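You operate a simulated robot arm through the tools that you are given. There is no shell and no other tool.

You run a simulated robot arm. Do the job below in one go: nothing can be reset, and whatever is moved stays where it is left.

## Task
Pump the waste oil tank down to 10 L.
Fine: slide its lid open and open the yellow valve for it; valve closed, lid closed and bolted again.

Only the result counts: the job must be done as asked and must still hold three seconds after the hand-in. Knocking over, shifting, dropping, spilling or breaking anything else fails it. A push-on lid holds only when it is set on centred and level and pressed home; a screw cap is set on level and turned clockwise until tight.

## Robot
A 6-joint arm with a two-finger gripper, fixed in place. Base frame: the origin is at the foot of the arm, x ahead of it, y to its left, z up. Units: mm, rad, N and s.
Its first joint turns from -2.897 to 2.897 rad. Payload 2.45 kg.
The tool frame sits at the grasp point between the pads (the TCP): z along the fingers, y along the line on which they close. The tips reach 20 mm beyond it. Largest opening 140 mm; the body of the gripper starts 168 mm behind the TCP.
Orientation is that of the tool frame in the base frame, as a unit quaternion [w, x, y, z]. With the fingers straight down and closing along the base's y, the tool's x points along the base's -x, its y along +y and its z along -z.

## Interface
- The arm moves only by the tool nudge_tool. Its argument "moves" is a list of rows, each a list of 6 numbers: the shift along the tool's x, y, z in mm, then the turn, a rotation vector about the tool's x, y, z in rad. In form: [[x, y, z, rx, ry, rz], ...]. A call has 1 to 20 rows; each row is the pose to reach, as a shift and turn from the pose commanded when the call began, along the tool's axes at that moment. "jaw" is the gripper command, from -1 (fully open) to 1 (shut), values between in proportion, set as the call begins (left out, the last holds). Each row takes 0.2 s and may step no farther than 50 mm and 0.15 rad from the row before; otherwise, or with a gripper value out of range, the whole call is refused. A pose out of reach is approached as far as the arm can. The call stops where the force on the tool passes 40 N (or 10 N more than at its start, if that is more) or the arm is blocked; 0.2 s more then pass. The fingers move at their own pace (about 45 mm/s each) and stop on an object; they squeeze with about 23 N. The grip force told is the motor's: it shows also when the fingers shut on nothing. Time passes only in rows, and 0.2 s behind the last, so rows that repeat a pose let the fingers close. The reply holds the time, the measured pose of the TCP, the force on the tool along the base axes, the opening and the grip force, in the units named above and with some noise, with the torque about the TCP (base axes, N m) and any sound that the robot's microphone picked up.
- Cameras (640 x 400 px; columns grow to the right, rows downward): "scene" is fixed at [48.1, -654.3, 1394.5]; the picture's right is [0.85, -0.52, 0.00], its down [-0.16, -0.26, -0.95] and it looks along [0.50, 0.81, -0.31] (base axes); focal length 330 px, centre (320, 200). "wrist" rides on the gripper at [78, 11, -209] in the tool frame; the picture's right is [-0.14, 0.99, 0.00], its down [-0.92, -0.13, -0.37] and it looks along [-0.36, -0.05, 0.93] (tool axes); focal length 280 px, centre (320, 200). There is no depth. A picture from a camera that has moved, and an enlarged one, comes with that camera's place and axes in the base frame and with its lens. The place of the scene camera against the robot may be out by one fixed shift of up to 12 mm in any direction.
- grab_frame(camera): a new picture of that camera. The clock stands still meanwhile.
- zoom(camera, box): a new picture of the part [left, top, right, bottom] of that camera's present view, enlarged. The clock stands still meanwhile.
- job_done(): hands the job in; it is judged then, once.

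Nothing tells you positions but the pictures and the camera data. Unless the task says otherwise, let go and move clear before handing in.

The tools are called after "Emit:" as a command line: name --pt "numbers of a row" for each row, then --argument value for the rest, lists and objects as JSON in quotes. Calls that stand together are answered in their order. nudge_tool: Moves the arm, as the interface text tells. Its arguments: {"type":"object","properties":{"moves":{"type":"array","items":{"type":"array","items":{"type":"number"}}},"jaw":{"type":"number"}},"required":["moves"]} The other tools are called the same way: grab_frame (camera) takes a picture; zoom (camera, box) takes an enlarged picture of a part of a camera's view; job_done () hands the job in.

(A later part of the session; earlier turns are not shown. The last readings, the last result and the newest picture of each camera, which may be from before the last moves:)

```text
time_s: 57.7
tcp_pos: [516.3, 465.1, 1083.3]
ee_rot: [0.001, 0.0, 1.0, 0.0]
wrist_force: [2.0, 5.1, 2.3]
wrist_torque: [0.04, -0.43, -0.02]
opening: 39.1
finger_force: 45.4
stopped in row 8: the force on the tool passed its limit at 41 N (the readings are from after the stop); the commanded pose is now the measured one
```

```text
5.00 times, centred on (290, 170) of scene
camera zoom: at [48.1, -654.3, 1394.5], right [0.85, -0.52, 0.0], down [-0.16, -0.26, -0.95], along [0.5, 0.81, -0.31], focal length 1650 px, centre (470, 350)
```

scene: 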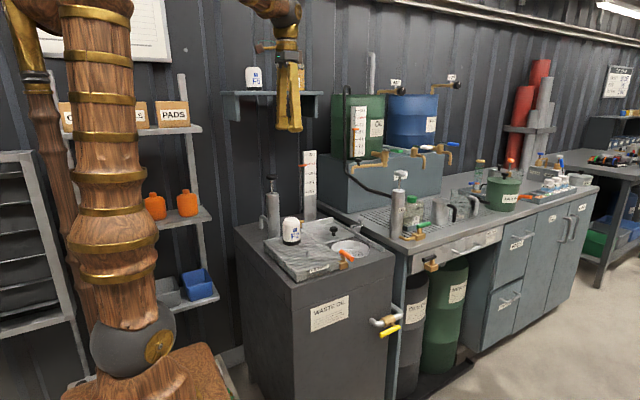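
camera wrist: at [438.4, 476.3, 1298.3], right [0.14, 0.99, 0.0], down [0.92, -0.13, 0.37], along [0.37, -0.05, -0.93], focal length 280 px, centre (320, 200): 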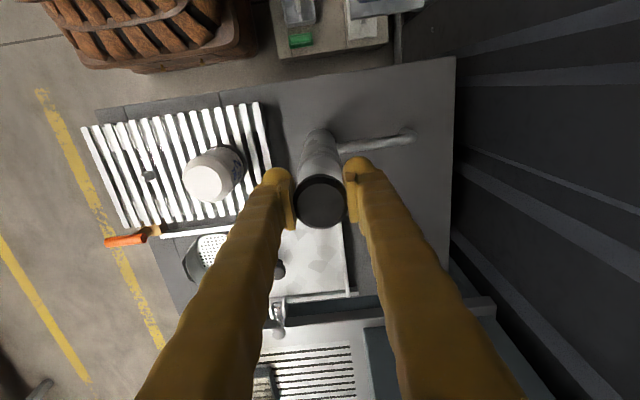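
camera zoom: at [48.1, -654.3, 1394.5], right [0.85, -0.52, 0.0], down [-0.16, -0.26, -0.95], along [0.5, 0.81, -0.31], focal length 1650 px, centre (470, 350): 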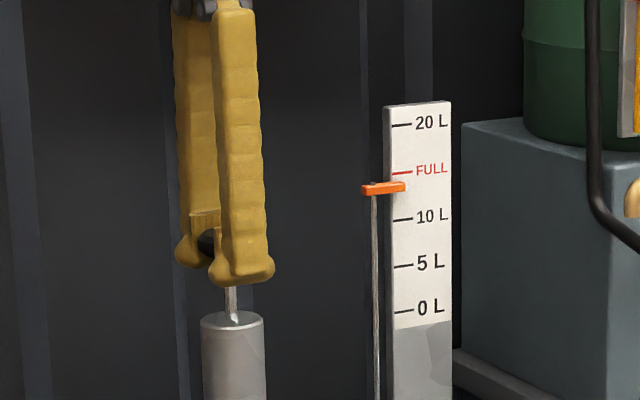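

The pads slipped a little on the head. I'll re-grip higher (tips just below the disc) so I can use a longer, slower stroke.

Emit:
nudge_tool --pt "0 0 0 0 0 0" --pt "0 0 0 0 0 0" --pt "0 0 -6 0 0 0" --pt "0 0 -12 0 0 0" --jaw 0.2

Emit:
zoom --camera "scene" --box '[250, 130, 330, 210]'

Emit:
zoom --camera "wrist" --box '[240, 130, 400, 250]'

```text
time_s: 58.7
tcp_pos: [517.9, 465.1, 1096.1]
ee_rot: [0.002, 0.0, 1.0, 0.0]
wrist_force: [-1.0, -0.3, 0.0]
wrist_torque: [-0.04, 0.02, -0.01]
opening: 56.1
finger_force: 0.1
```

```text
5.00 times, centred on (290, 170) of scene
camera zoom: at [48.1, -654.3, 1394.5], right [0.85, -0.52, 0.0], down [-0.16, -0.26, -0.95], along [0.5, 0.81, -0.31], focal length 1650 px, centre (470, 350)
```

zoom: 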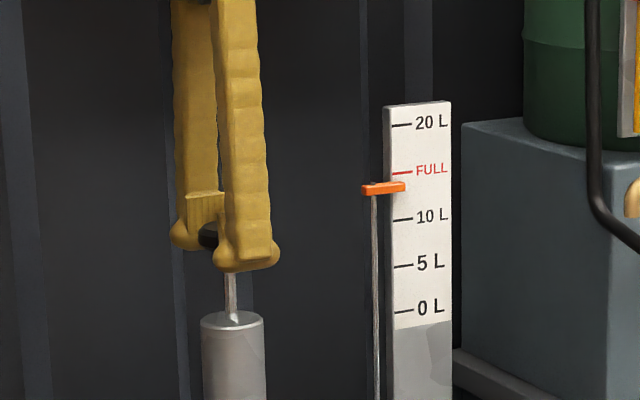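

```text
3.33 times, centred on (320, 190) of wrist
camera zoom: at [438.3, 476.0, 1304.8], right [0.14, 0.99, 0.0], down [0.92, -0.13, 0.37], along [0.37, -0.05, -0.93], focal length 935 px, centre (320, 233)
```

zoom: 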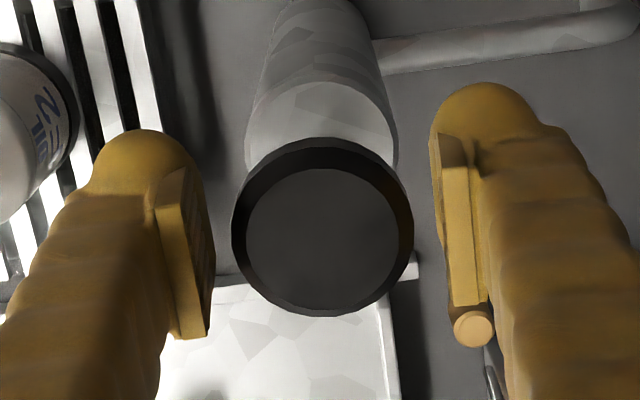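

Emit:
nudge_tool --pt "0.5 -0.5 0 0 0 0" --pt "0.5 -0.5 0 0 0 0" --pt "0.5 -0.5 0 0 0 0" --jaw 1

Emit:
nudge_tool --pt "0 0 6 0 0 0" --pt "0 0 12 0 0 0" --pt "0 0 18 0 0 0" --pt "0 0 24 0 0 0" --pt "0 0 30 0 0 0" --pt "0 0 36 0 0 0" --pt "0 0 41 0 0 0"

Emit:
zoom --camera "scene" --box '[250, 130, 330, 210]'

```text
time_s: 59.5
tcp_pos: [515.5, 464.4, 1094.4]
ee_rot: [0.002, 0.001, 1.0, 0.001]
wrist_force: [5.2, 16.4, -5.8]
wrist_torque: [-0.07, 0.02, 0.05]
opening: 38.6
finger_force: 41.4
```

```text
time_s: 61.1
tcp_pos: [514.8, 465.4, 1054.0]
ee_rot: [0.0, 0.0, 1.0, 0.001]
wrist_force: [21.7, 28.2, 8.6]
wrist_torque: [-0.09, 0.11, -0.05]
opening: 38.5
finger_force: 44.8
```

```text
5.00 times, centred on (290, 170) of scene
camera zoom: at [48.1, -654.3, 1394.5], right [0.85, -0.52, 0.0], down [-0.16, -0.26, -0.95], along [0.5, 0.81, -0.31], focal length 1650 px, centre (470, 350)
```

zoom: 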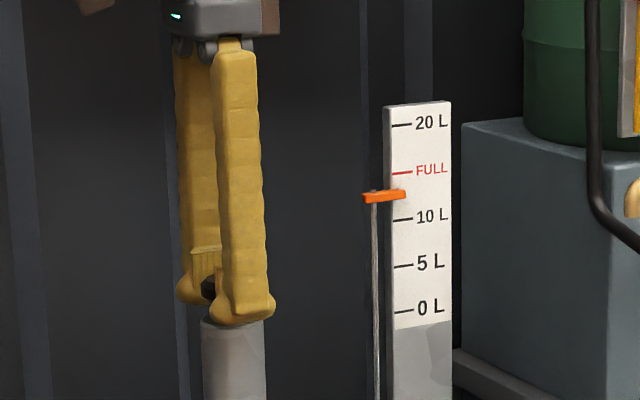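

The longer stroke moved about 0.9 L. I'll relieve the side load and bring the plunger up, then read the gauge.

Emit:
nudge_tool --pt "-1.2 1.5 0 0 0 0" --pt "-1.2 1.5 -7 0 0 0" --pt "-1.2 1.5 -14 0 0 0" --pt "-1.2 1.5 -21 0 0 0" --pt "-1.2 1.5 -28 0 0 0" --pt "-1.2 1.5 -34 0 0 0" --pt "-1.2 1.5 -39 0 0 0"

Emit:
zoom --camera "scene" --box '[316, 150, 348, 196]'

Emit:
zoom --camera "scene" --box '[250, 130, 330, 210]'

```text
time_s: 62.7
tcp_pos: [515.8, 464.0, 1094.3]
ee_rot: [-0.001, -0.001, 1.0, 0.0]
wrist_force: [-29.1, -3.1, 1.9]
wrist_torque: [-0.01, -0.1, -0.05]
opening: 38.6
finger_force: 45.1
```

```text
8.70 times, centred on (332, 173) of scene
camera zoom: at [48.1, -654.3, 1394.5], right [0.85, -0.52, 0.0], down [-0.16, -0.26, -0.95], along [0.5, 0.81, -0.31], focal length 2869 px, centre (216, 435)
```

zoom: 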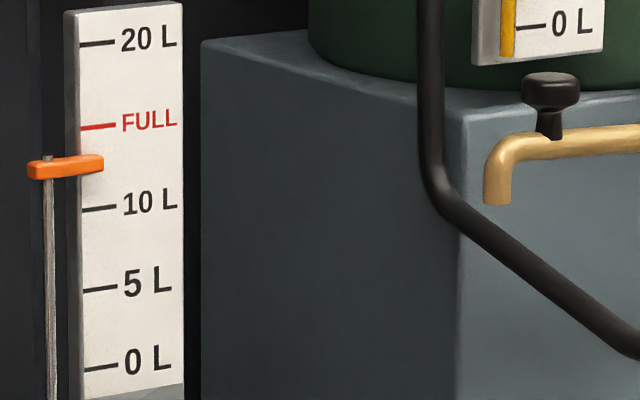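

```text
5.00 times, centred on (290, 170) of scene
camera zoom: at [48.1, -654.3, 1394.5], right [0.85, -0.52, 0.0], down [-0.16, -0.26, -0.95], along [0.5, 0.81, -0.31], focal length 1650 px, centre (470, 350)
```

zoom: 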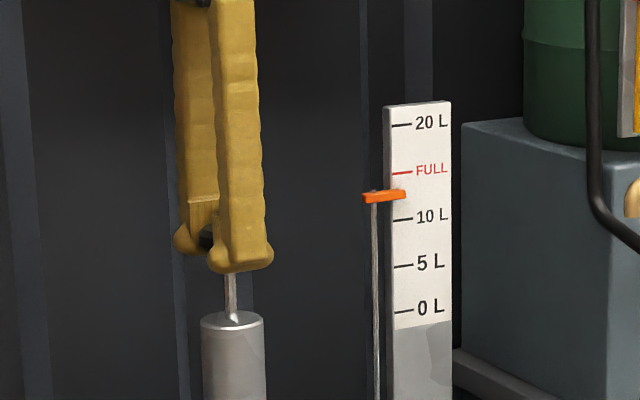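

Now about 12.6 L; roughly 0.88 L per 41 mm stroke. Doing another full stroke with a small x correction.

Emit:
nudge_tool --pt "0.9 0 0 0 0 0" --pt "0.9 0 7 0 0 0" --pt "0.9 0 14 0 0 0" --pt "0.9 0 21 0 0 0" --pt "0.9 0 28 0 0 0" --pt "0.9 0 35 0 0 0" --pt "0.9 0 40 0 0 0"

Emit:
nudge_tool --pt "0 0 -7 0 0 0" --pt "0 0 -14 0 0 0" --pt "0 0 -21 0 0 0" --pt "0 0 -28 0 0 0" --pt "0 0 -34 0 0 0" --pt "0 0 -39 0 0 0"

Emit:
zoom --camera "scene" --box '[316, 150, 348, 196]'

Emit:
zoom --camera "scene" --box '[250, 130, 330, 210]'

```text
time_s: 64.3
tcp_pos: [515.5, 465.3, 1053.2]
ee_rot: [0.0, 0.0, 1.0, 0.0]
wrist_force: [-8.3, -17.1, 8.7]
wrist_torque: [-0.03, 0.03, -0.06]
opening: 38.4
finger_force: 45.2
```

```text
time_s: 65.7
tcp_pos: [516.8, 465.0, 1092.7]
ee_rot: [0.001, 0.0, 1.0, 0.0]
wrist_force: [11.6, -14.5, 1.0]
wrist_torque: [0.15, -0.27, 0.02]
opening: 38.6
finger_force: 45.0
```

```text
8.70 times, centred on (332, 173) of scene
camera zoom: at [48.1, -654.3, 1394.5], right [0.85, -0.52, 0.0], down [-0.16, -0.26, -0.95], along [0.5, 0.81, -0.31], focal length 2869 px, centre (216, 435)
```

zoom: 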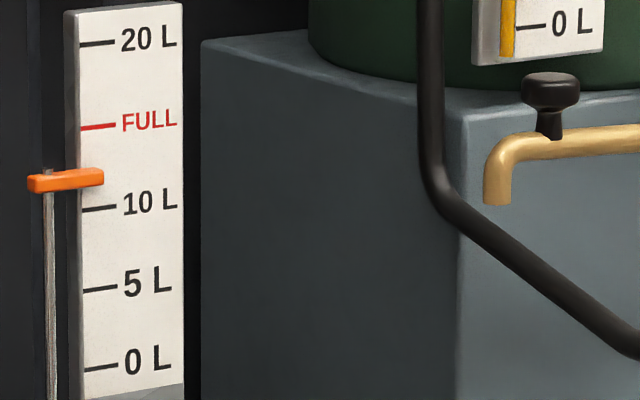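

```text
5.00 times, centred on (290, 170) of scene
camera zoom: at [48.1, -654.3, 1394.5], right [0.85, -0.52, 0.0], down [-0.16, -0.26, -0.95], along [0.5, 0.81, -0.31], focal length 1650 px, centre (470, 350)
```

zoom: 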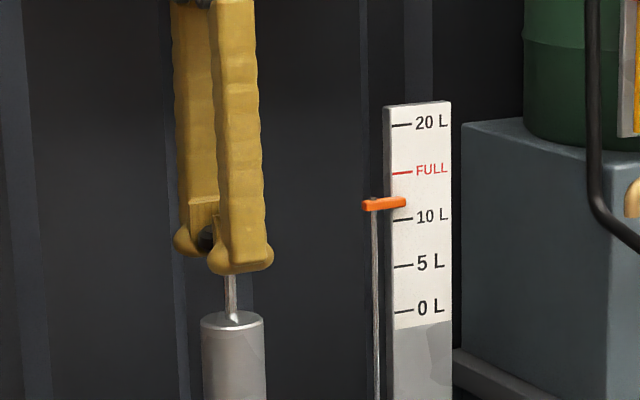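

Now about 11.85 L. Another full stroke should give about 11.05 L.

Emit:
nudge_tool --pt "-0.3 -0.7 0 0 0 0" --pt "-0.3 -0.7 7 0 0 0" --pt "-0.3 -0.7 14 0 0 0" --pt "-0.3 -0.7 21 0 0 0" --pt "-0.3 -0.7 28 0 0 0" --pt "-0.3 -0.7 35 0 0 0" --pt "-0.3 -0.7 39 0 0 0"

Emit:
nudge_tool --pt "0 0.3 -7 0 0 0" --pt "0 0.3 -14 0 0 0" --pt "0 0.3 -21 0 0 0" --pt "0 0.3 -28 0 0 0" --pt "0 0.3 -34 0 0 0" --pt "0 0.3 -38 0 0 0"

Emit:
zoom --camera "scene" --box '[316, 150, 348, 196]'

Emit:
zoom --camera "scene" --box '[250, 130, 330, 210]'

```text
time_s: 67.3
tcp_pos: [514.9, 464.5, 1053.7]
ee_rot: [0.001, 0.0, 1.0, -0.001]
wrist_force: [1.2, -18.4, 9.3]
wrist_torque: [0.04, -0.19, -0.17]
opening: 38.3
finger_force: 44.8
```

```text
time_s: 68.7
tcp_pos: [516.4, 463.9, 1092.1]
ee_rot: [-0.001, 0.0, 1.0, 0.0]
wrist_force: [-6.0, -26.1, 1.5]
wrist_torque: [0.14, -0.09, -0.13]
opening: 38.5
finger_force: 44.9
```

```text
8.70 times, centred on (332, 173) of scene
camera zoom: at [48.1, -654.3, 1394.5], right [0.85, -0.52, 0.0], down [-0.16, -0.26, -0.95], along [0.5, 0.81, -0.31], focal length 2869 px, centre (216, 435)
```

zoom: 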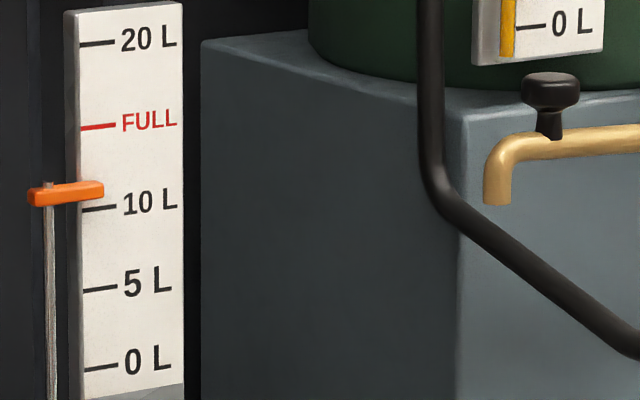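

```text
5.00 times, centred on (290, 170) of scene
camera zoom: at [48.1, -654.3, 1394.5], right [0.85, -0.52, 0.0], down [-0.16, -0.26, -0.95], along [0.5, 0.81, -0.31], focal length 1650 px, centre (470, 350)
```

zoom: 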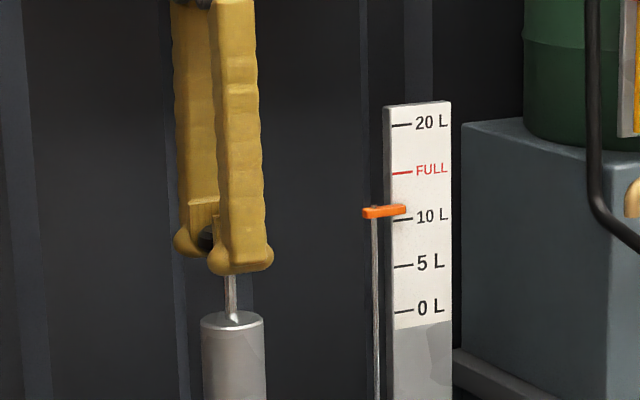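

About 11.05 L. One more stroke of 36 mm should bring it near 10.3 L.

Emit:
nudge_tool --pt "0.2 -1.2 0 0 0 0" --pt "0.2 -1.2 6 0 0 0" --pt "0.2 -1.2 12 0 0 0" --pt "0.2 -1.2 18 0 0 0" --pt "0.2 -1.2 24 0 0 0" --pt "0.2 -1.2 30 0 0 0" --pt "0.2 -1.2 36 0 0 0"

Emit:
zoom --camera "scene" --box '[316, 150, 348, 196]'

```text
time_s: 70.3
tcp_pos: [515.4, 466.2, 1054.9]
ee_rot: [0.001, 0.001, 1.0, 0.001]
wrist_force: [-16.2, 31.7, 8.5]
wrist_torque: [-0.07, 0.11, 0.19]
opening: 38.6
finger_force: 44.9
```

```text
8.70 times, centred on (332, 173) of scene
camera zoom: at [48.1, -654.3, 1394.5], right [0.85, -0.52, 0.0], down [-0.16, -0.26, -0.95], along [0.5, 0.81, -0.31], focal length 2869 px, centre (216, 435)
```

zoom: 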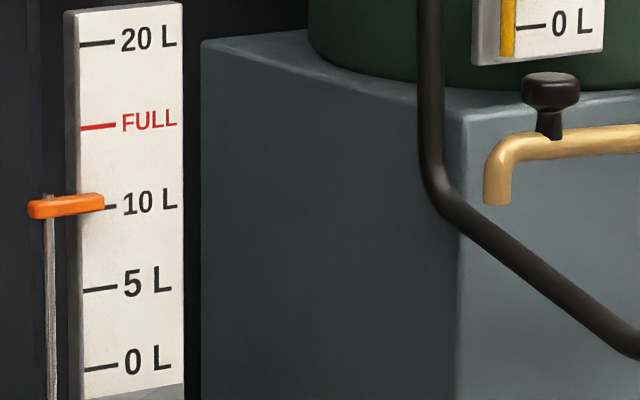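

Reads about 10.3 L. Let me zoom more tightly to judge the float against the 10 L tick before the final partial stroke.

Emit:
zoom --camera "scene" --box '[316, 160, 336, 186]'

Emit:
nudge_tool --pt "0.4 1.5 0 0 0 0" --pt "0.4 1.5 -5 0 0 0" --pt "0.4 1.5 -10 0 0 0" --pt "0.4 1.5 -15 0 0 0"

Emit:
grab_frame --camera "wrist"

```text
15.38 times, centred on (326, 173) of scene
camera zoom: at [48.1, -654.3, 1394.5], right [0.85, -0.52, 0.0], down [-0.16, -0.26, -0.95], along [0.5, 0.81, -0.31], focal length 5076 px, centre (228, 615)
```

zoom: 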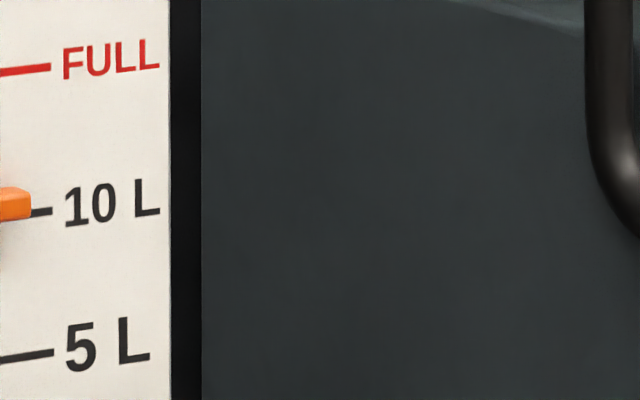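

```text
time_s: 71.3
tcp_pos: [515.4, 465.2, 1071.3]
ee_rot: [0.0, -0.001, 1.0, -0.001]
wrist_force: [-1.0, -3.5, 5.6]
wrist_torque: [-0.09, 0.02, -0.08]
opening: 38.0
finger_force: 44.9
```

```text
taken
camera wrist: at [437.4, 476.3, 1279.8], right [0.14, 0.99, 0.0], down [0.92, -0.13, 0.37], along [0.37, -0.05, -0.93], focal length 280 px, centre (320, 200)
```

wrist: 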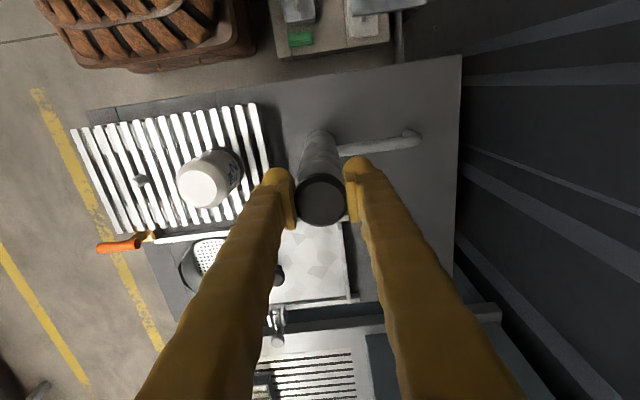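

The float is just above the 10 L tick (about 10.3). I'll press a gentle 9 mm partial stroke (~0.2 L) and re-read, to avoid overshooting.

Emit:
nudge_tool --pt "0 0 3 0 0 0" --pt "0 0 6 0 0 0" --pt "0 0 9 0 0 0"

Emit:
zoom --camera "scene" --box '[306, 160, 336, 186]'

```text
time_s: 72.1
tcp_pos: [515.5, 464.0, 1061.9]
ee_rot: [0.0, -0.001, 1.0, 0.0]
wrist_force: [15.3, -12.1, 7.2]
wrist_torque: [-0.01, 0.02, -0.05]
opening: 38.8
finger_force: 45.1
```

```text
15.38 times, centred on (321, 173) of scene
camera zoom: at [48.1, -654.3, 1394.5], right [0.85, -0.52, 0.0], down [-0.16, -0.26, -0.95], along [0.5, 0.81, -0.31], focal length 5076 px, centre (305, 615)
```

zoom: 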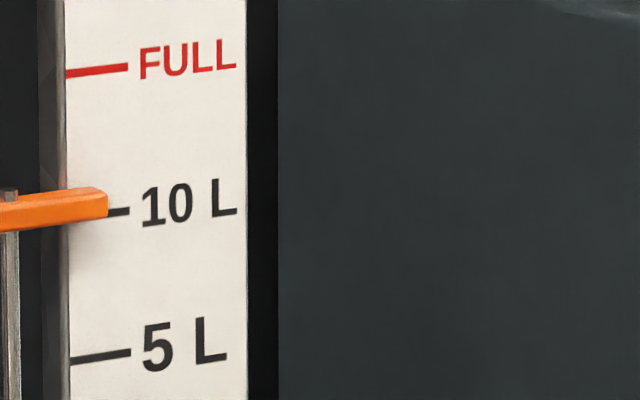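

No visible change from that small press. Checking the plunger position in the scene.

Emit:
zoom --camera "scene" --box '[250, 140, 310, 200]'

```text
6.67 times, centred on (280, 170) of scene
camera zoom: at [48.1, -654.3, 1394.5], right [0.85, -0.52, 0.0], down [-0.16, -0.26, -0.95], along [0.5, 0.81, -0.31], focal length 2199 px, centre (587, 400)
```

zoom: 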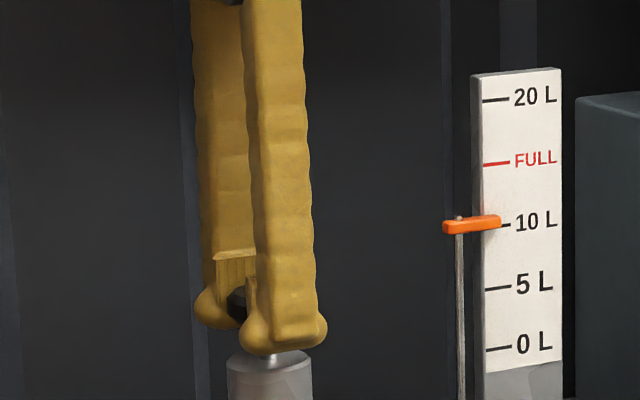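

Emit:
nudge_tool --pt "-0.5 -0.5 3 0 0 0" --pt "-0.5 -0.5 6 0 0 0" --pt "-0.5 -0.5 6 0 0 0"

Emit:
zoom --camera "scene" --box '[306, 160, 336, 186]'

Emit:
zoom --camera "scene" --box '[250, 140, 310, 200]'

```text
time_s: 72.9
tcp_pos: [515.0, 464.9, 1055.8]
ee_rot: [0.001, 0.0, 1.0, 0.001]
wrist_force: [15.1, -8.3, 7.8]
wrist_torque: [0.01, -0.11, -0.1]
opening: 38.8
finger_force: 45.0
```

```text
15.38 times, centred on (321, 173) of scene
camera zoom: at [48.1, -654.3, 1394.5], right [0.85, -0.52, 0.0], down [-0.16, -0.26, -0.95], along [0.5, 0.81, -0.31], focal length 5076 px, centre (305, 615)
```

zoom: 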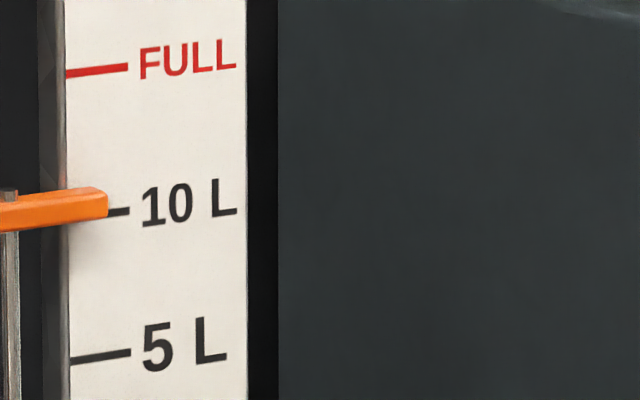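

```text
6.67 times, centred on (280, 170) of scene
camera zoom: at [48.1, -654.3, 1394.5], right [0.85, -0.52, 0.0], down [-0.16, -0.26, -0.95], along [0.5, 0.81, -0.31], focal length 2199 px, centre (587, 400)
```

zoom: 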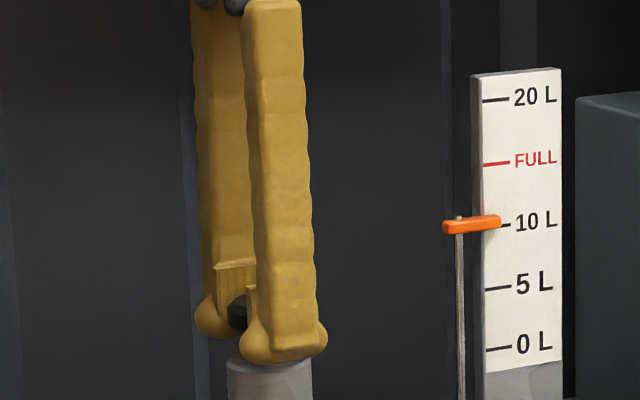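

Small strokes low in the travel don't pump. I'll raise the plunger fully to the top and then press a short distance from there.

Emit:
nudge_tool --pt "-0.3 -0.5 -7 0 0 0" --pt "-0.3 -0.5 -14 0 0 0" --pt "-0.3 -0.5 -21 0 0 0" --pt "-0.3 -0.5 -28 0 0 0" --pt "-0.3 -0.5 -34 0 0 0" --pt "-0.3 -0.5 -37 0 0 0"

Emit:
zoom --camera "scene" --box '[306, 160, 336, 186]'

Emit:
zoom --camera "scene" --box '[250, 140, 310, 200]'

```text
time_s: 74.3
tcp_pos: [516.0, 464.6, 1093.0]
ee_rot: [0.0, 0.001, 1.0, 0.0]
wrist_force: [-5.8, 8.5, 1.6]
wrist_torque: [-0.03, -0.03, -0.05]
opening: 38.5
finger_force: 45.4
```

```text
15.38 times, centred on (321, 173) of scene
camera zoom: at [48.1, -654.3, 1394.5], right [0.85, -0.52, 0.0], down [-0.16, -0.26, -0.95], along [0.5, 0.81, -0.31], focal length 5076 px, centre (305, 615)
```

zoom: 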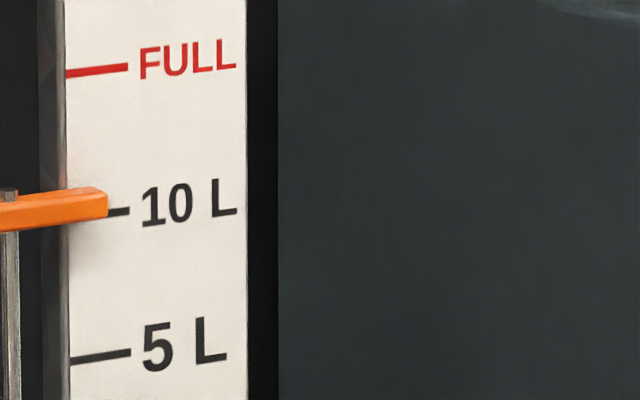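

```text
6.67 times, centred on (280, 170) of scene
camera zoom: at [48.1, -654.3, 1394.5], right [0.85, -0.52, 0.0], down [-0.16, -0.26, -0.95], along [0.5, 0.81, -0.31], focal length 2199 px, centre (587, 400)
```

zoom: 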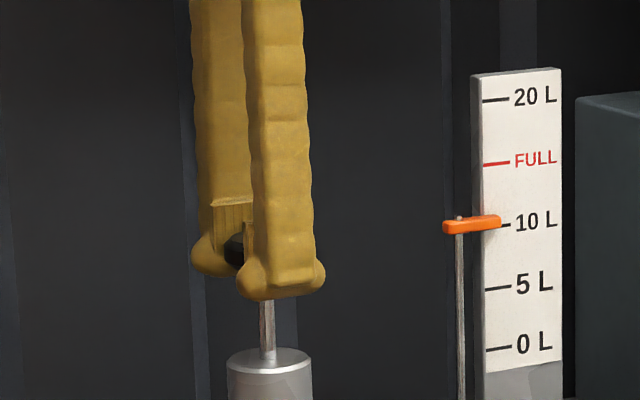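

Plunger is at the top. Accounting for parallax the level is about 10.4 L, so I'll press 12 mm from the top and re-read.

Emit:
nudge_tool --pt "0 0.3 4 0 0 0" --pt "0 0.3 8 0 0 0" --pt "0 0.3 12 0 0 0"

Emit:
zoom --camera "scene" --box '[306, 160, 336, 186]'

```text
time_s: 75.1
tcp_pos: [516.0, 464.7, 1079.1]
ee_rot: [0.0, 0.0, 1.0, -0.001]
wrist_force: [-15.9, -6.3, 2.6]
wrist_torque: [-0.08, 0.14, -0.03]
opening: 38.7
finger_force: 44.9
```

```text
15.38 times, centred on (321, 173) of scene
camera zoom: at [48.1, -654.3, 1394.5], right [0.85, -0.52, 0.0], down [-0.16, -0.26, -0.95], along [0.5, 0.81, -0.31], focal length 5076 px, centre (305, 615)
```

zoom: 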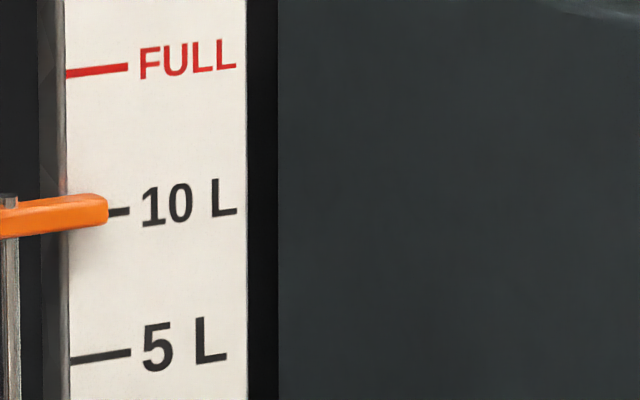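

A 12 mm press from the top removed about 0.2 L. For a parallax-free reading I'll raise the plunger, let go, and look at the gauge from the front at its own height.

Emit:
nudge_tool --pt "0.6 0 -4 0 0 0" --pt "0.6 0 -8 0 0 0" --pt "0.6 0 -12 0 0 0"

Emit:
nudge_tool --pt "0 0 0 0 0 0" --pt "0 0 0 0 0 0" --pt "0 0 0 0 0 0" --pt "0 0 -30 0 0 0" --pt "0 0 -70 0 0 0" --pt "0 0 -115 0 0 0" --pt "0 0 -160 0 0 0" --pt "0 0 -200 0 0 0" --jaw 0.0

Emit:
zoom --camera "scene" --box '[250, 130, 350, 230]'

Emit:
grab_frame --camera "wrist"

```text
time_s: 75.9
tcp_pos: [515.2, 466.9, 1093.0]
ee_rot: [0.001, 0.0, 1.0, 0.001]
wrist_force: [-13.3, -12.4, 0.6]
wrist_torque: [-0.01, -0.06, -0.16]
opening: 39.1
finger_force: 44.9
```

```text
time_s: 77.7
tcp_pos: [519.5, 466.0, 1286.0]
ee_rot: [-0.004, 0.001, 1.0, -0.004]
wrist_force: [0.0, -0.3, -0.4]
wrist_torque: [0.01, 0.01, -0.02]
opening: 69.9
finger_force: 0.1
```

```text
4.00 times, centred on (300, 180) of scene
camera zoom: at [48.1, -654.3, 1394.5], right [0.85, -0.52, 0.0], down [-0.16, -0.26, -0.95], along [0.5, 0.81, -0.31], focal length 1320 px, centre (400, 280)
```

zoom: 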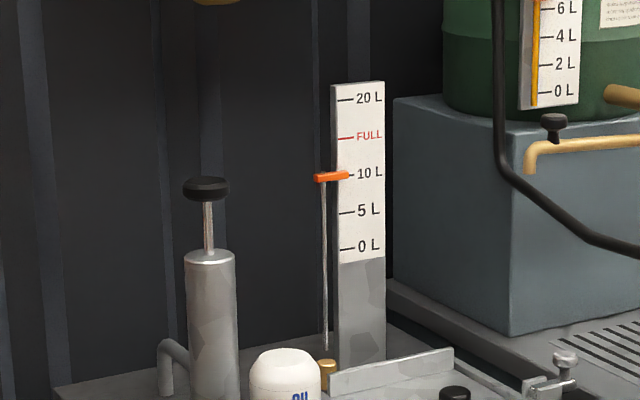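

```text
taken
camera wrist: at [443.2, 479.2, 1494.7], right [0.14, 0.99, -0.01], down [0.92, -0.13, 0.36], along [0.36, -0.06, -0.93], focal length 280 px, centre (320, 200)
```

wrist: 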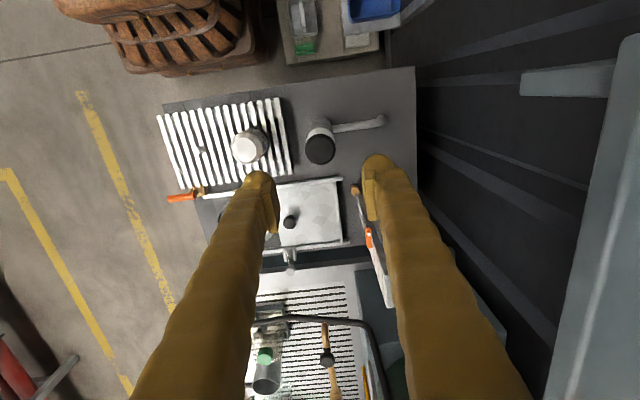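

Plunger stays up. Moving back to the front position and turning the tool to view the gauge head-on.

Emit:
nudge_tool --pt "-14.7 -40.8 0 0 0 0" --pt "-29.4 -81.6 0 0 0 0" --pt "-44.1 -122.4 0 0 0 0" --pt "-58.8 -163.2 0 0 0 0" --pt "-73.5 -204 0 0 0 0" --pt "-88.2 -244.8 0 0 0 0" --pt "-102.9 -285.6 0 0 0 0" --pt "-117.6 -326.4 0 0 0 0" --pt "-132.3 -367.2 0 0 0 0" --pt "-147 -408 0 0 0 0" --pt "-161.7 -448.8 0 0 0 0" --pt "-176.4 -489.6 0 0 0 0" --pt "-191.1 -530.4 0 0 0 0" --pt "-205.5 -571 0 0 0 0" --pt "-205.5 -571 45 0 0 0" --pt "-205.5 -571 90 0 0 0" --pt "-205.5 -571 135 0 0 0" --pt "-205.5 -571 180 0 0 0" --pt "-205.5 -571 225 0 0 0" --pt "-205.5 -571 240 0 0 0"

Emit:
nudge_tool --pt "0 0 0 -0.086 0.086 0.086" --pt "0 0 0 -0.172 0.172 0.172" --pt "0 0 0 -0.258 0.258 0.258" --pt "0 0 0 -0.344 0.344 0.344" --pt "0 0 0 -0.43 0.43 0.43" --pt "0 0 0 -0.516 0.516 0.516" --pt "0 0 0 -0.602 0.602 0.602" --pt "0 0 0 -0.688 0.688 0.688" --pt "0 0 0 -0.774 0.774 0.774" --pt "0 0 0 -0.86 0.86 0.86" --pt "0 0 0 -0.946 0.946 0.946" --pt "0 0 0 -1.032 1.032 1.032" --pt "0 0 0 -1.118 1.118 1.118" --pt "0 0 0 -1.204 1.204 1.204" --pt "0 0 0 -1.2092 1.2092 1.2092"

Emit:
grab_frame --camera "wrist"

```text
time_s: 81.9
tcp_pos: [720.9, -108.9, 1051.6]
ee_rot: [0.0, 0.0, 1.0, -0.001]
wrist_force: [0.5, 0.9, 0.9]
wrist_torque: [-0.01, -0.02, -0.01]
opening: 70.0
finger_force: 0.0
```

```text
time_s: 85.1
tcp_pos: [720.8, -106.6, 1053.1]
ee_rot: [-0.5, 0.499, 0.5, 0.501]
wrist_force: [-0.2, 0.3, -0.3]
wrist_torque: [-0.02, -0.03, 0.0]
opening: 70.1
finger_force: 0.0
```

```text
taken
camera wrist: at [732.2, -315.4, 1130.7], right [0.99, 0.0, -0.14], down [-0.13, -0.37, -0.92], along [-0.05, 0.93, -0.36], focal length 280 px, centre (320, 200)
```

wrist: 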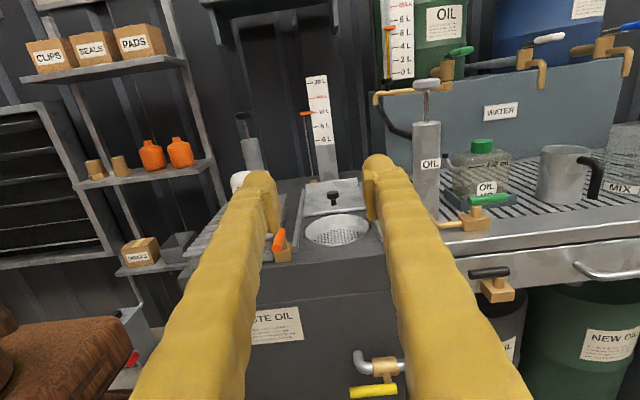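

The 10 L tick is at z≈1072. I'll lower the camera 59 mm to its height and zoom in for a level reading.

Emit:
nudge_tool --pt "-30 0 0 0 0 0" --pt "-59 0 0 0 0 0"

Emit:
zoom --camera "wrist" --box '[290, 50, 350, 130]'

Emit:
zoom --camera "wrist" --box '[295, 70, 335, 105]'

```text
time_s: 85.7
tcp_pos: [721.0, -106.2, 994.2]
ee_rot: [-0.5, 0.499, 0.501, 0.5]
wrist_force: [0.3, 0.5, 0.3]
wrist_torque: [0.01, 0.01, 0.01]
opening: 70.1
finger_force: 0.2
```

```text
5.00 times, centred on (320, 90) of wrist
camera zoom: at [732.1, -315.5, 1072.1], right [0.99, 0.0, -0.14], down [-0.13, -0.37, -0.92], along [-0.05, 0.93, -0.37], focal length 1402 px, centre (320, 750)
```

zoom: 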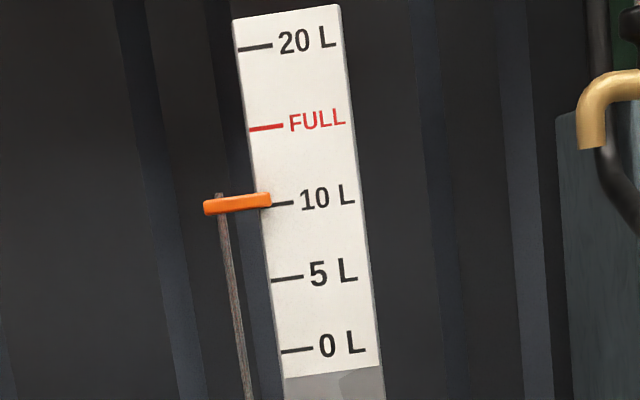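

```text
11.43 times, centred on (315, 88) of wrist
camera zoom: at [732.1, -315.5, 1072.1], right [0.99, 0.0, -0.14], down [-0.13, -0.37, -0.92], along [-0.05, 0.93, -0.37], focal length 3204 px, centre (377, 1486)
```

zoom: 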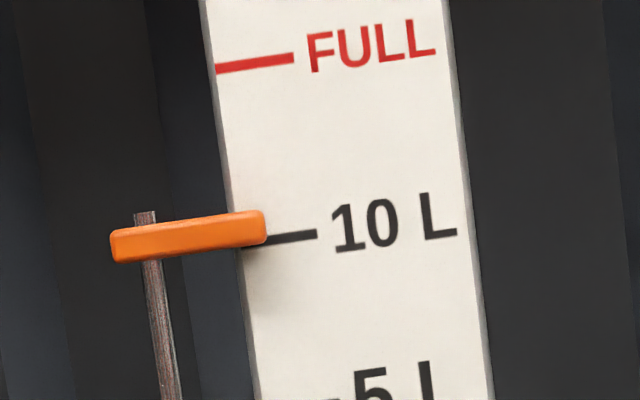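

At eye level the float's centre sits about 0.35 L above the 10 L tick (≈10.3 L). I'll return to the pump for one final short stroke of about 18 mm.

Emit:
nudge_tool --pt "30 0 0 0 0 0" --pt "59 0 0 0 0 0"

Emit:
nudge_tool --pt "0 0 0 0.086 -0.086 -0.086" --pt "0 0 0 0.172 -0.172 -0.172" --pt "0 0 0 0.258 -0.258 -0.258" --pt "0 0 0 0.344 -0.344 -0.344" --pt "0 0 0 0.43 -0.43 -0.43" --pt "0 0 0 0.516 -0.516 -0.516" --pt "0 0 0 0.602 -0.602 -0.602" --pt "0 0 0 0.688 -0.688 -0.688" --pt "0 0 0 0.774 -0.774 -0.774" --pt "0 0 0 0.86 -0.86 -0.86" --pt "0 0 0 0.946 -0.946 -0.946" --pt "0 0 0 1.032 -1.032 -1.032" --pt "0 0 0 1.118 -1.118 -1.118" --pt "0 0 0 1.204 -1.204 -1.204" --pt "0 0 0 1.2092 -1.2092 -1.2092"

Emit:
nudge_tool --pt "0 0 -45 0 0 0" --pt "0 0 -90 0 0 0" --pt "0 0 -135 0 0 0" --pt "0 0 -180 0 0 0" --pt "0 0 -225 0 0 0" --pt "14.7 40.8 -235 0 0 0" --pt "29.4 81.6 -235 0 0 0" --pt "44.1 122.4 -235 0 0 0" --pt "58.8 163.2 -235 0 0 0" --pt "73.5 204 -235 0 0 0" --pt "88.2 244.8 -235 0 0 0" --pt "102.9 285.6 -235 0 0 0" --pt "117.6 326.4 -235 0 0 0" --pt "132.3 367.2 -235 0 0 0" --pt "147 408 -235 0 0 0" --pt "161.7 448.8 -235 0 0 0" --pt "176.4 489.6 -235 0 0 0" --pt "191.1 530.4 -235 0 0 0" --pt "204 571 -235 0 0 0" --pt "204 571 -210 0 0 0"

Emit:
grab_frame --camera "wrist"

```text
time_s: 86.3
tcp_pos: [720.2, -107.0, 1050.4]
ee_rot: [-0.5, 0.5, 0.5, 0.5]
wrist_force: [0.3, -0.2, 0.7]
wrist_torque: [0.04, 0.0, 0.03]
opening: 70.1
finger_force: 0.1
```

```text
time_s: 89.5
tcp_pos: [721.3, -106.3, 1053.0]
ee_rot: [0.001, -0.001, 1.0, 0.0]
wrist_force: [-0.5, 0.3, 0.1]
wrist_torque: [0.01, 0.0, -0.01]
opening: 69.9
finger_force: 0.1
```

```text
time_s: 93.7
tcp_pos: [516.6, 466.0, 1262.4]
ee_rot: [0.001, 0.0, 1.0, 0.0]
wrist_force: [0.6, 0.2, -0.4]
wrist_torque: [0.0, 0.0, -0.02]
opening: 70.0
finger_force: 0.1
```

```text
taken
camera wrist: at [439.1, 476.9, 1470.8], right [0.14, 0.99, 0.0], down [0.92, -0.13, 0.37], along [0.37, -0.05, -0.93], focal length 280 px, centre (320, 200)
```

wrist: 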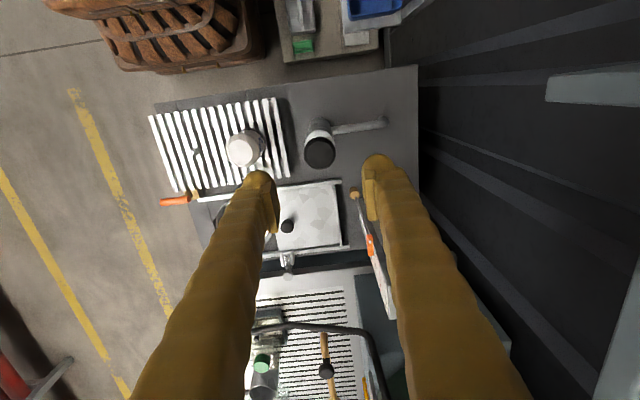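

Aligned over the pump head again. Descending to re-grip at the same height as before.

Emit:
nudge_tool --pt "0 -0.8 45 0 0 0" --pt "0 -0.8 90 0 0 0" --pt "0 -0.8 130 0 0 0" --pt "0 -0.8 155 0 0 0" --pt "0 -0.8 166 0 0 0"

Emit:
nudge_tool --pt "0 0 0 0 0 0" --pt "0 0 0 0 0 0" --pt "0 0 0 0 0 0" --pt "0 0 0 0 0 0" --jaw 1

Emit:
zoom --camera "scene" --box '[306, 160, 336, 186]'

Emit:
zoom --camera "scene" --box '[250, 140, 310, 200]'

```text
time_s: 94.9
tcp_pos: [516.2, 463.0, 1094.6]
ee_rot: [0.001, 0.0, 1.0, -0.001]
wrist_force: [-0.2, 0.9, 0.5]
wrist_torque: [-0.02, -0.01, 0.04]
opening: 70.0
finger_force: 0.0
```

```text
time_s: 96.0
tcp_pos: [517.5, 465.1, 1094.5]
ee_rot: [0.002, -0.001, 1.0, 0.002]
wrist_force: [0.2, 11.9, -7.2]
wrist_torque: [-0.08, 0.09, 0.0]
opening: 38.4
finger_force: 45.2
stopped in row 4: the force on the tool passed its limit at 42 N (the readings are from after the stop); the commanded pose is now the measured one
```

```text
15.38 times, centred on (321, 173) of scene
camera zoom: at [48.1, -654.3, 1394.5], right [0.85, -0.52, 0.0], down [-0.16, -0.26, -0.95], along [0.5, 0.81, -0.31], focal length 5076 px, centre (305, 615)
```

zoom: 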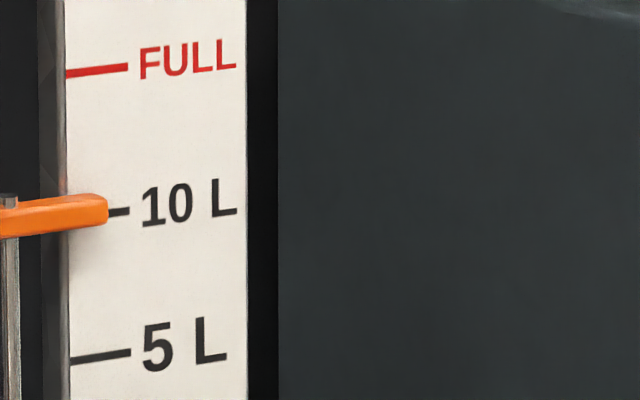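

```text
6.67 times, centred on (280, 170) of scene
camera zoom: at [48.1, -654.3, 1394.5], right [0.85, -0.52, 0.0], down [-0.16, -0.26, -0.95], along [0.5, 0.81, -0.31], focal length 2199 px, centre (587, 400)
```

zoom: 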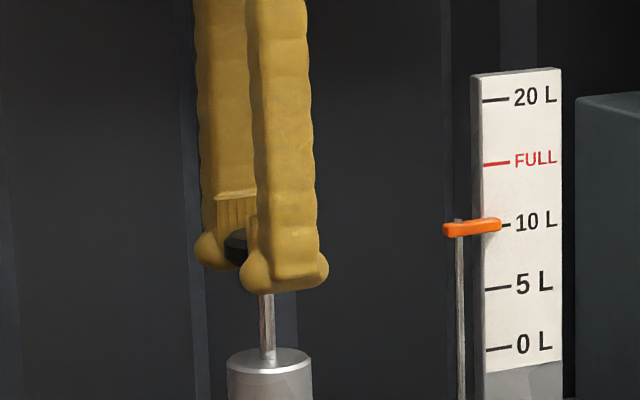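

Gripped at the top. In this view the float needs to drop about 9 more pixels. Pressing 10 mm, then checking.

Emit:
nudge_tool --pt "0 0.6 0 0 0 0" --pt "0 0.6 5 0 0 0" --pt "0 0.6 10 0 0 0" --pt "0 0.6 10 0 0 0"

Emit:
zoom --camera "scene" --box '[306, 160, 336, 186]'

```text
time_s: 97.0
tcp_pos: [518.1, 465.4, 1088.4]
ee_rot: [0.001, 0.001, 1.0, 0.001]
wrist_force: [9.1, 0.6, 3.6]
wrist_torque: [-0.08, -0.2, -0.1]
opening: 38.3
finger_force: 44.5
```

```text
15.38 times, centred on (321, 173) of scene
camera zoom: at [48.1, -654.3, 1394.5], right [0.85, -0.52, 0.0], down [-0.16, -0.26, -0.95], along [0.5, 0.81, -0.31], focal length 5076 px, centre (305, 615)
```

zoom: 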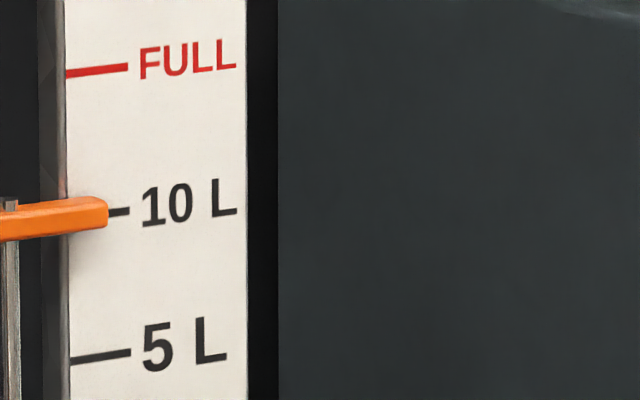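

Dropped about 0.13 L. Pressing another 9 mm.

Emit:
nudge_tool --pt "0 0 4.5 0 0 0" --pt "0 0 9 0 0 0" --pt "0 0 9 0 0 0"

Emit:
zoom --camera "scene" --box '[306, 160, 336, 186]'

```text
time_s: 97.8
tcp_pos: [517.1, 464.5, 1077.2]
ee_rot: [0.002, -0.001, 1.0, 0.002]
wrist_force: [3.6, 3.1, 5.1]
wrist_torque: [-0.02, 0.1, 0.02]
opening: 38.4
finger_force: 44.9
```

```text
15.38 times, centred on (321, 173) of scene
camera zoom: at [48.1, -654.3, 1394.5], right [0.85, -0.52, 0.0], down [-0.16, -0.26, -0.95], along [0.5, 0.81, -0.31], focal length 5076 px, centre (305, 615)
```

zoom: 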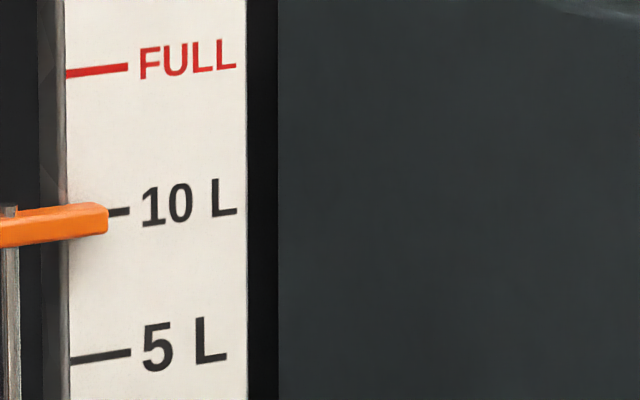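

The float is now right at 10 L. Raising the plunger back up (no pumping on the upstroke), then releasing and lifting clear.

Emit:
nudge_tool --pt "0 0 -5 0 0 0" --pt "0 0 -10 0 0 0" --pt "0 0 -15 0 0 0"

Emit:
nudge_tool --pt "0 0 0 0 0 0" --pt "0 0 0 0 0 0" --pt "0 0 0 0 0 0" --pt "0 0 -30 0 0 0" --pt "0 0 -70 0 0 0" --pt "0 0 -115 0 0 0" --pt "0 0 -160 0 0 0" --pt "0 0 -195 0 0 0" --jaw 0.0

Emit:
zoom --camera "scene" --box '[250, 130, 350, 230]'

Emit:
zoom --camera "scene" --box '[306, 160, 336, 186]'

```text
time_s: 98.6
tcp_pos: [518.5, 464.8, 1092.1]
ee_rot: [0.002, -0.002, 1.0, 0.001]
wrist_force: [21.4, -5.3, 1.9]
wrist_torque: [0.0, -0.22, -0.02]
opening: 38.7
finger_force: 45.5
```

```text
time_s: 100.4
tcp_pos: [518.6, 465.5, 1281.0]
ee_rot: [-0.003, 0.001, 1.0, -0.001]
wrist_force: [0.1, 0.6, 0.7]
wrist_torque: [0.02, -0.02, 0.02]
opening: 69.9
finger_force: 0.0
```

```text
4.00 times, centred on (300, 180) of scene
camera zoom: at [48.1, -654.3, 1394.5], right [0.85, -0.52, 0.0], down [-0.16, -0.26, -0.95], along [0.5, 0.81, -0.31], focal length 1320 px, centre (400, 280)
```

zoom: 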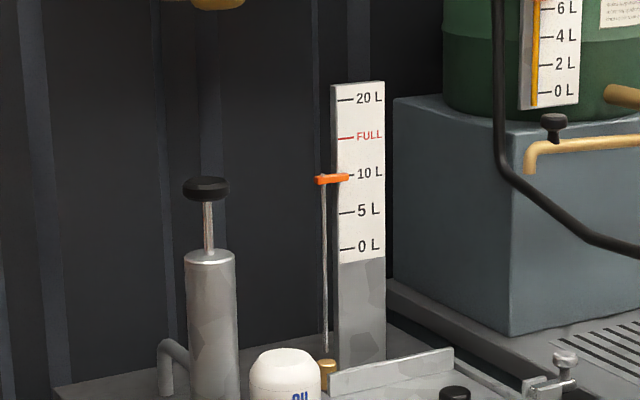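

```text
15.38 times, centred on (321, 173) of scene
camera zoom: at [48.1, -654.3, 1394.5], right [0.85, -0.52, 0.0], down [-0.16, -0.26, -0.95], along [0.5, 0.81, -0.31], focal length 5076 px, centre (305, 615)
```

zoom: 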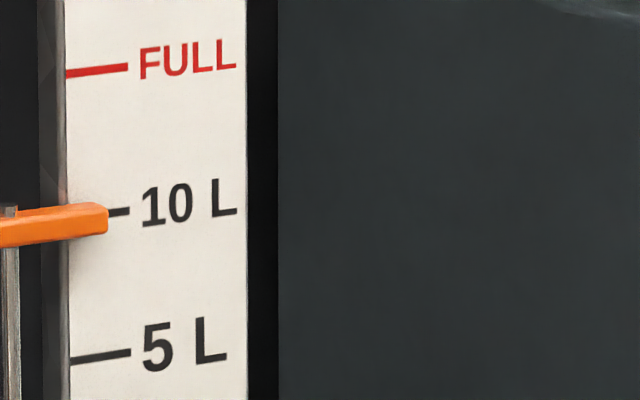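

Level holds at 10 L. Going to the front to verify the gauge at eye level and then close the valve.

Emit:
nudge_tool --pt "-14.7 -40.8 0 0 0 0" --pt "-29.4 -81.6 0 0 0 0" --pt "-44.1 -122.4 0 0 0 0" --pt "-58.8 -163.2 0 0 0 0" --pt "-73.5 -204 0 0 0 0" --pt "-88.2 -244.8 0 0 0 0" --pt "-102.9 -285.6 0 0 0 0" --pt "-117.6 -326.4 0 0 0 0" --pt "-132.3 -367.2 0 0 0 0" --pt "-147 -408 0 0 0 0" --pt "-161.7 -448.8 0 0 0 0" --pt "-176.4 -489.6 0 0 0 0" --pt "-191.1 -530.4 0 0 0 0" --pt "-205.5 -571 0 0 0 0" --pt "-205.5 -571 45 0 0 0" --pt "-205.5 -571 90 0 0 0" --pt "-205.5 -571 135 0 0 0" --pt "-205.5 -571 180 0 0 0" --pt "-205.5 -571 225 0 0 0" --pt "-205.5 -571 232 0 0 0"

Emit:
nudge_tool --pt "0 0 0 -0.086 0.086 0.086" --pt "0 0 0 -0.172 0.172 0.172" --pt "0 0 0 -0.258 0.258 0.258" --pt "0 0 0 -0.344 0.344 0.344" --pt "0 0 0 -0.43 0.43 0.43" --pt "0 0 0 -0.516 0.516 0.516" --pt "0 0 0 -0.602 0.602 0.602" --pt "0 0 0 -0.688 0.688 0.688" --pt "0 0 0 -0.774 0.774 0.774" --pt "0 0 0 -0.86 0.86 0.86" --pt "0 0 0 -0.946 0.946 0.946" --pt "0 0 0 -1.032 1.032 1.032" --pt "0 0 0 -1.118 1.118 1.118" --pt "0 0 0 -1.204 1.204 1.204" --pt "0 0 0 -1.2092 1.2092 1.2092"

Emit:
nudge_tool --pt "-30 0 0 0 0 0" --pt "-57 0 0 0 0 0" --jaw 0.4

Emit:
grab_frame --camera "wrist"

Emit:
zoom --camera "wrist" --box '[295, 70, 335, 105]'

```text
time_s: 104.6
tcp_pos: [724.9, -105.8, 1052.8]
ee_rot: [0.001, -0.001, 1.0, 0.002]
wrist_force: [-0.5, -1.0, 1.0]
wrist_torque: [-0.03, 0.0, -0.02]
opening: 69.8
finger_force: 0.0
```

```text
time_s: 107.8
tcp_pos: [724.3, -105.6, 1053.7]
ee_rot: [-0.501, 0.499, 0.5, 0.501]
wrist_force: [-0.2, -0.5, 0.8]
wrist_torque: [-0.01, 0.02, 0.05]
opening: 69.9
finger_force: 0.1
```

```text
time_s: 108.4
tcp_pos: [722.6, -105.9, 995.6]
ee_rot: [-0.5, 0.499, 0.5, 0.501]
wrist_force: [-0.2, -0.4, 0.1]
wrist_torque: [-0.01, 0.0, -0.04]
opening: 42.2
finger_force: 0.1
```

```text
taken
camera wrist: at [735.0, -314.6, 1073.1], right [0.99, 0.0, -0.14], down [-0.13, -0.37, -0.92], along [-0.05, 0.93, -0.36], focal length 280 px, centre (320, 200)
```

wrist: 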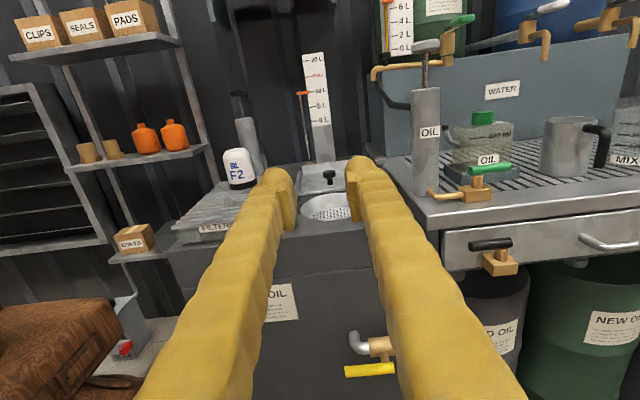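

```text
11.43 times, centred on (315, 88) of wrist
camera zoom: at [735.0, -314.6, 1073.1], right [0.99, 0.0, -0.14], down [-0.13, -0.37, -0.92], along [-0.05, 0.93, -0.36], focal length 3204 px, centre (377, 1486)
```

zoom: 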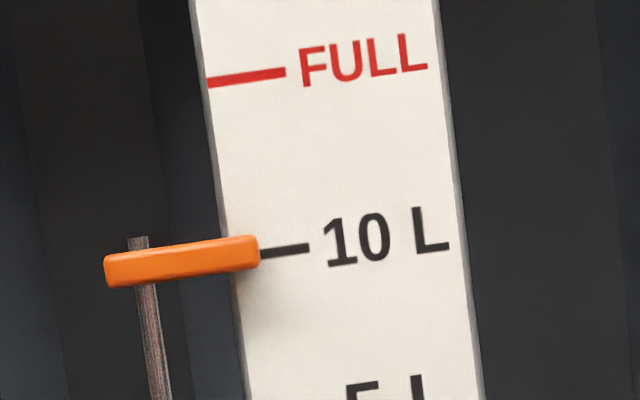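

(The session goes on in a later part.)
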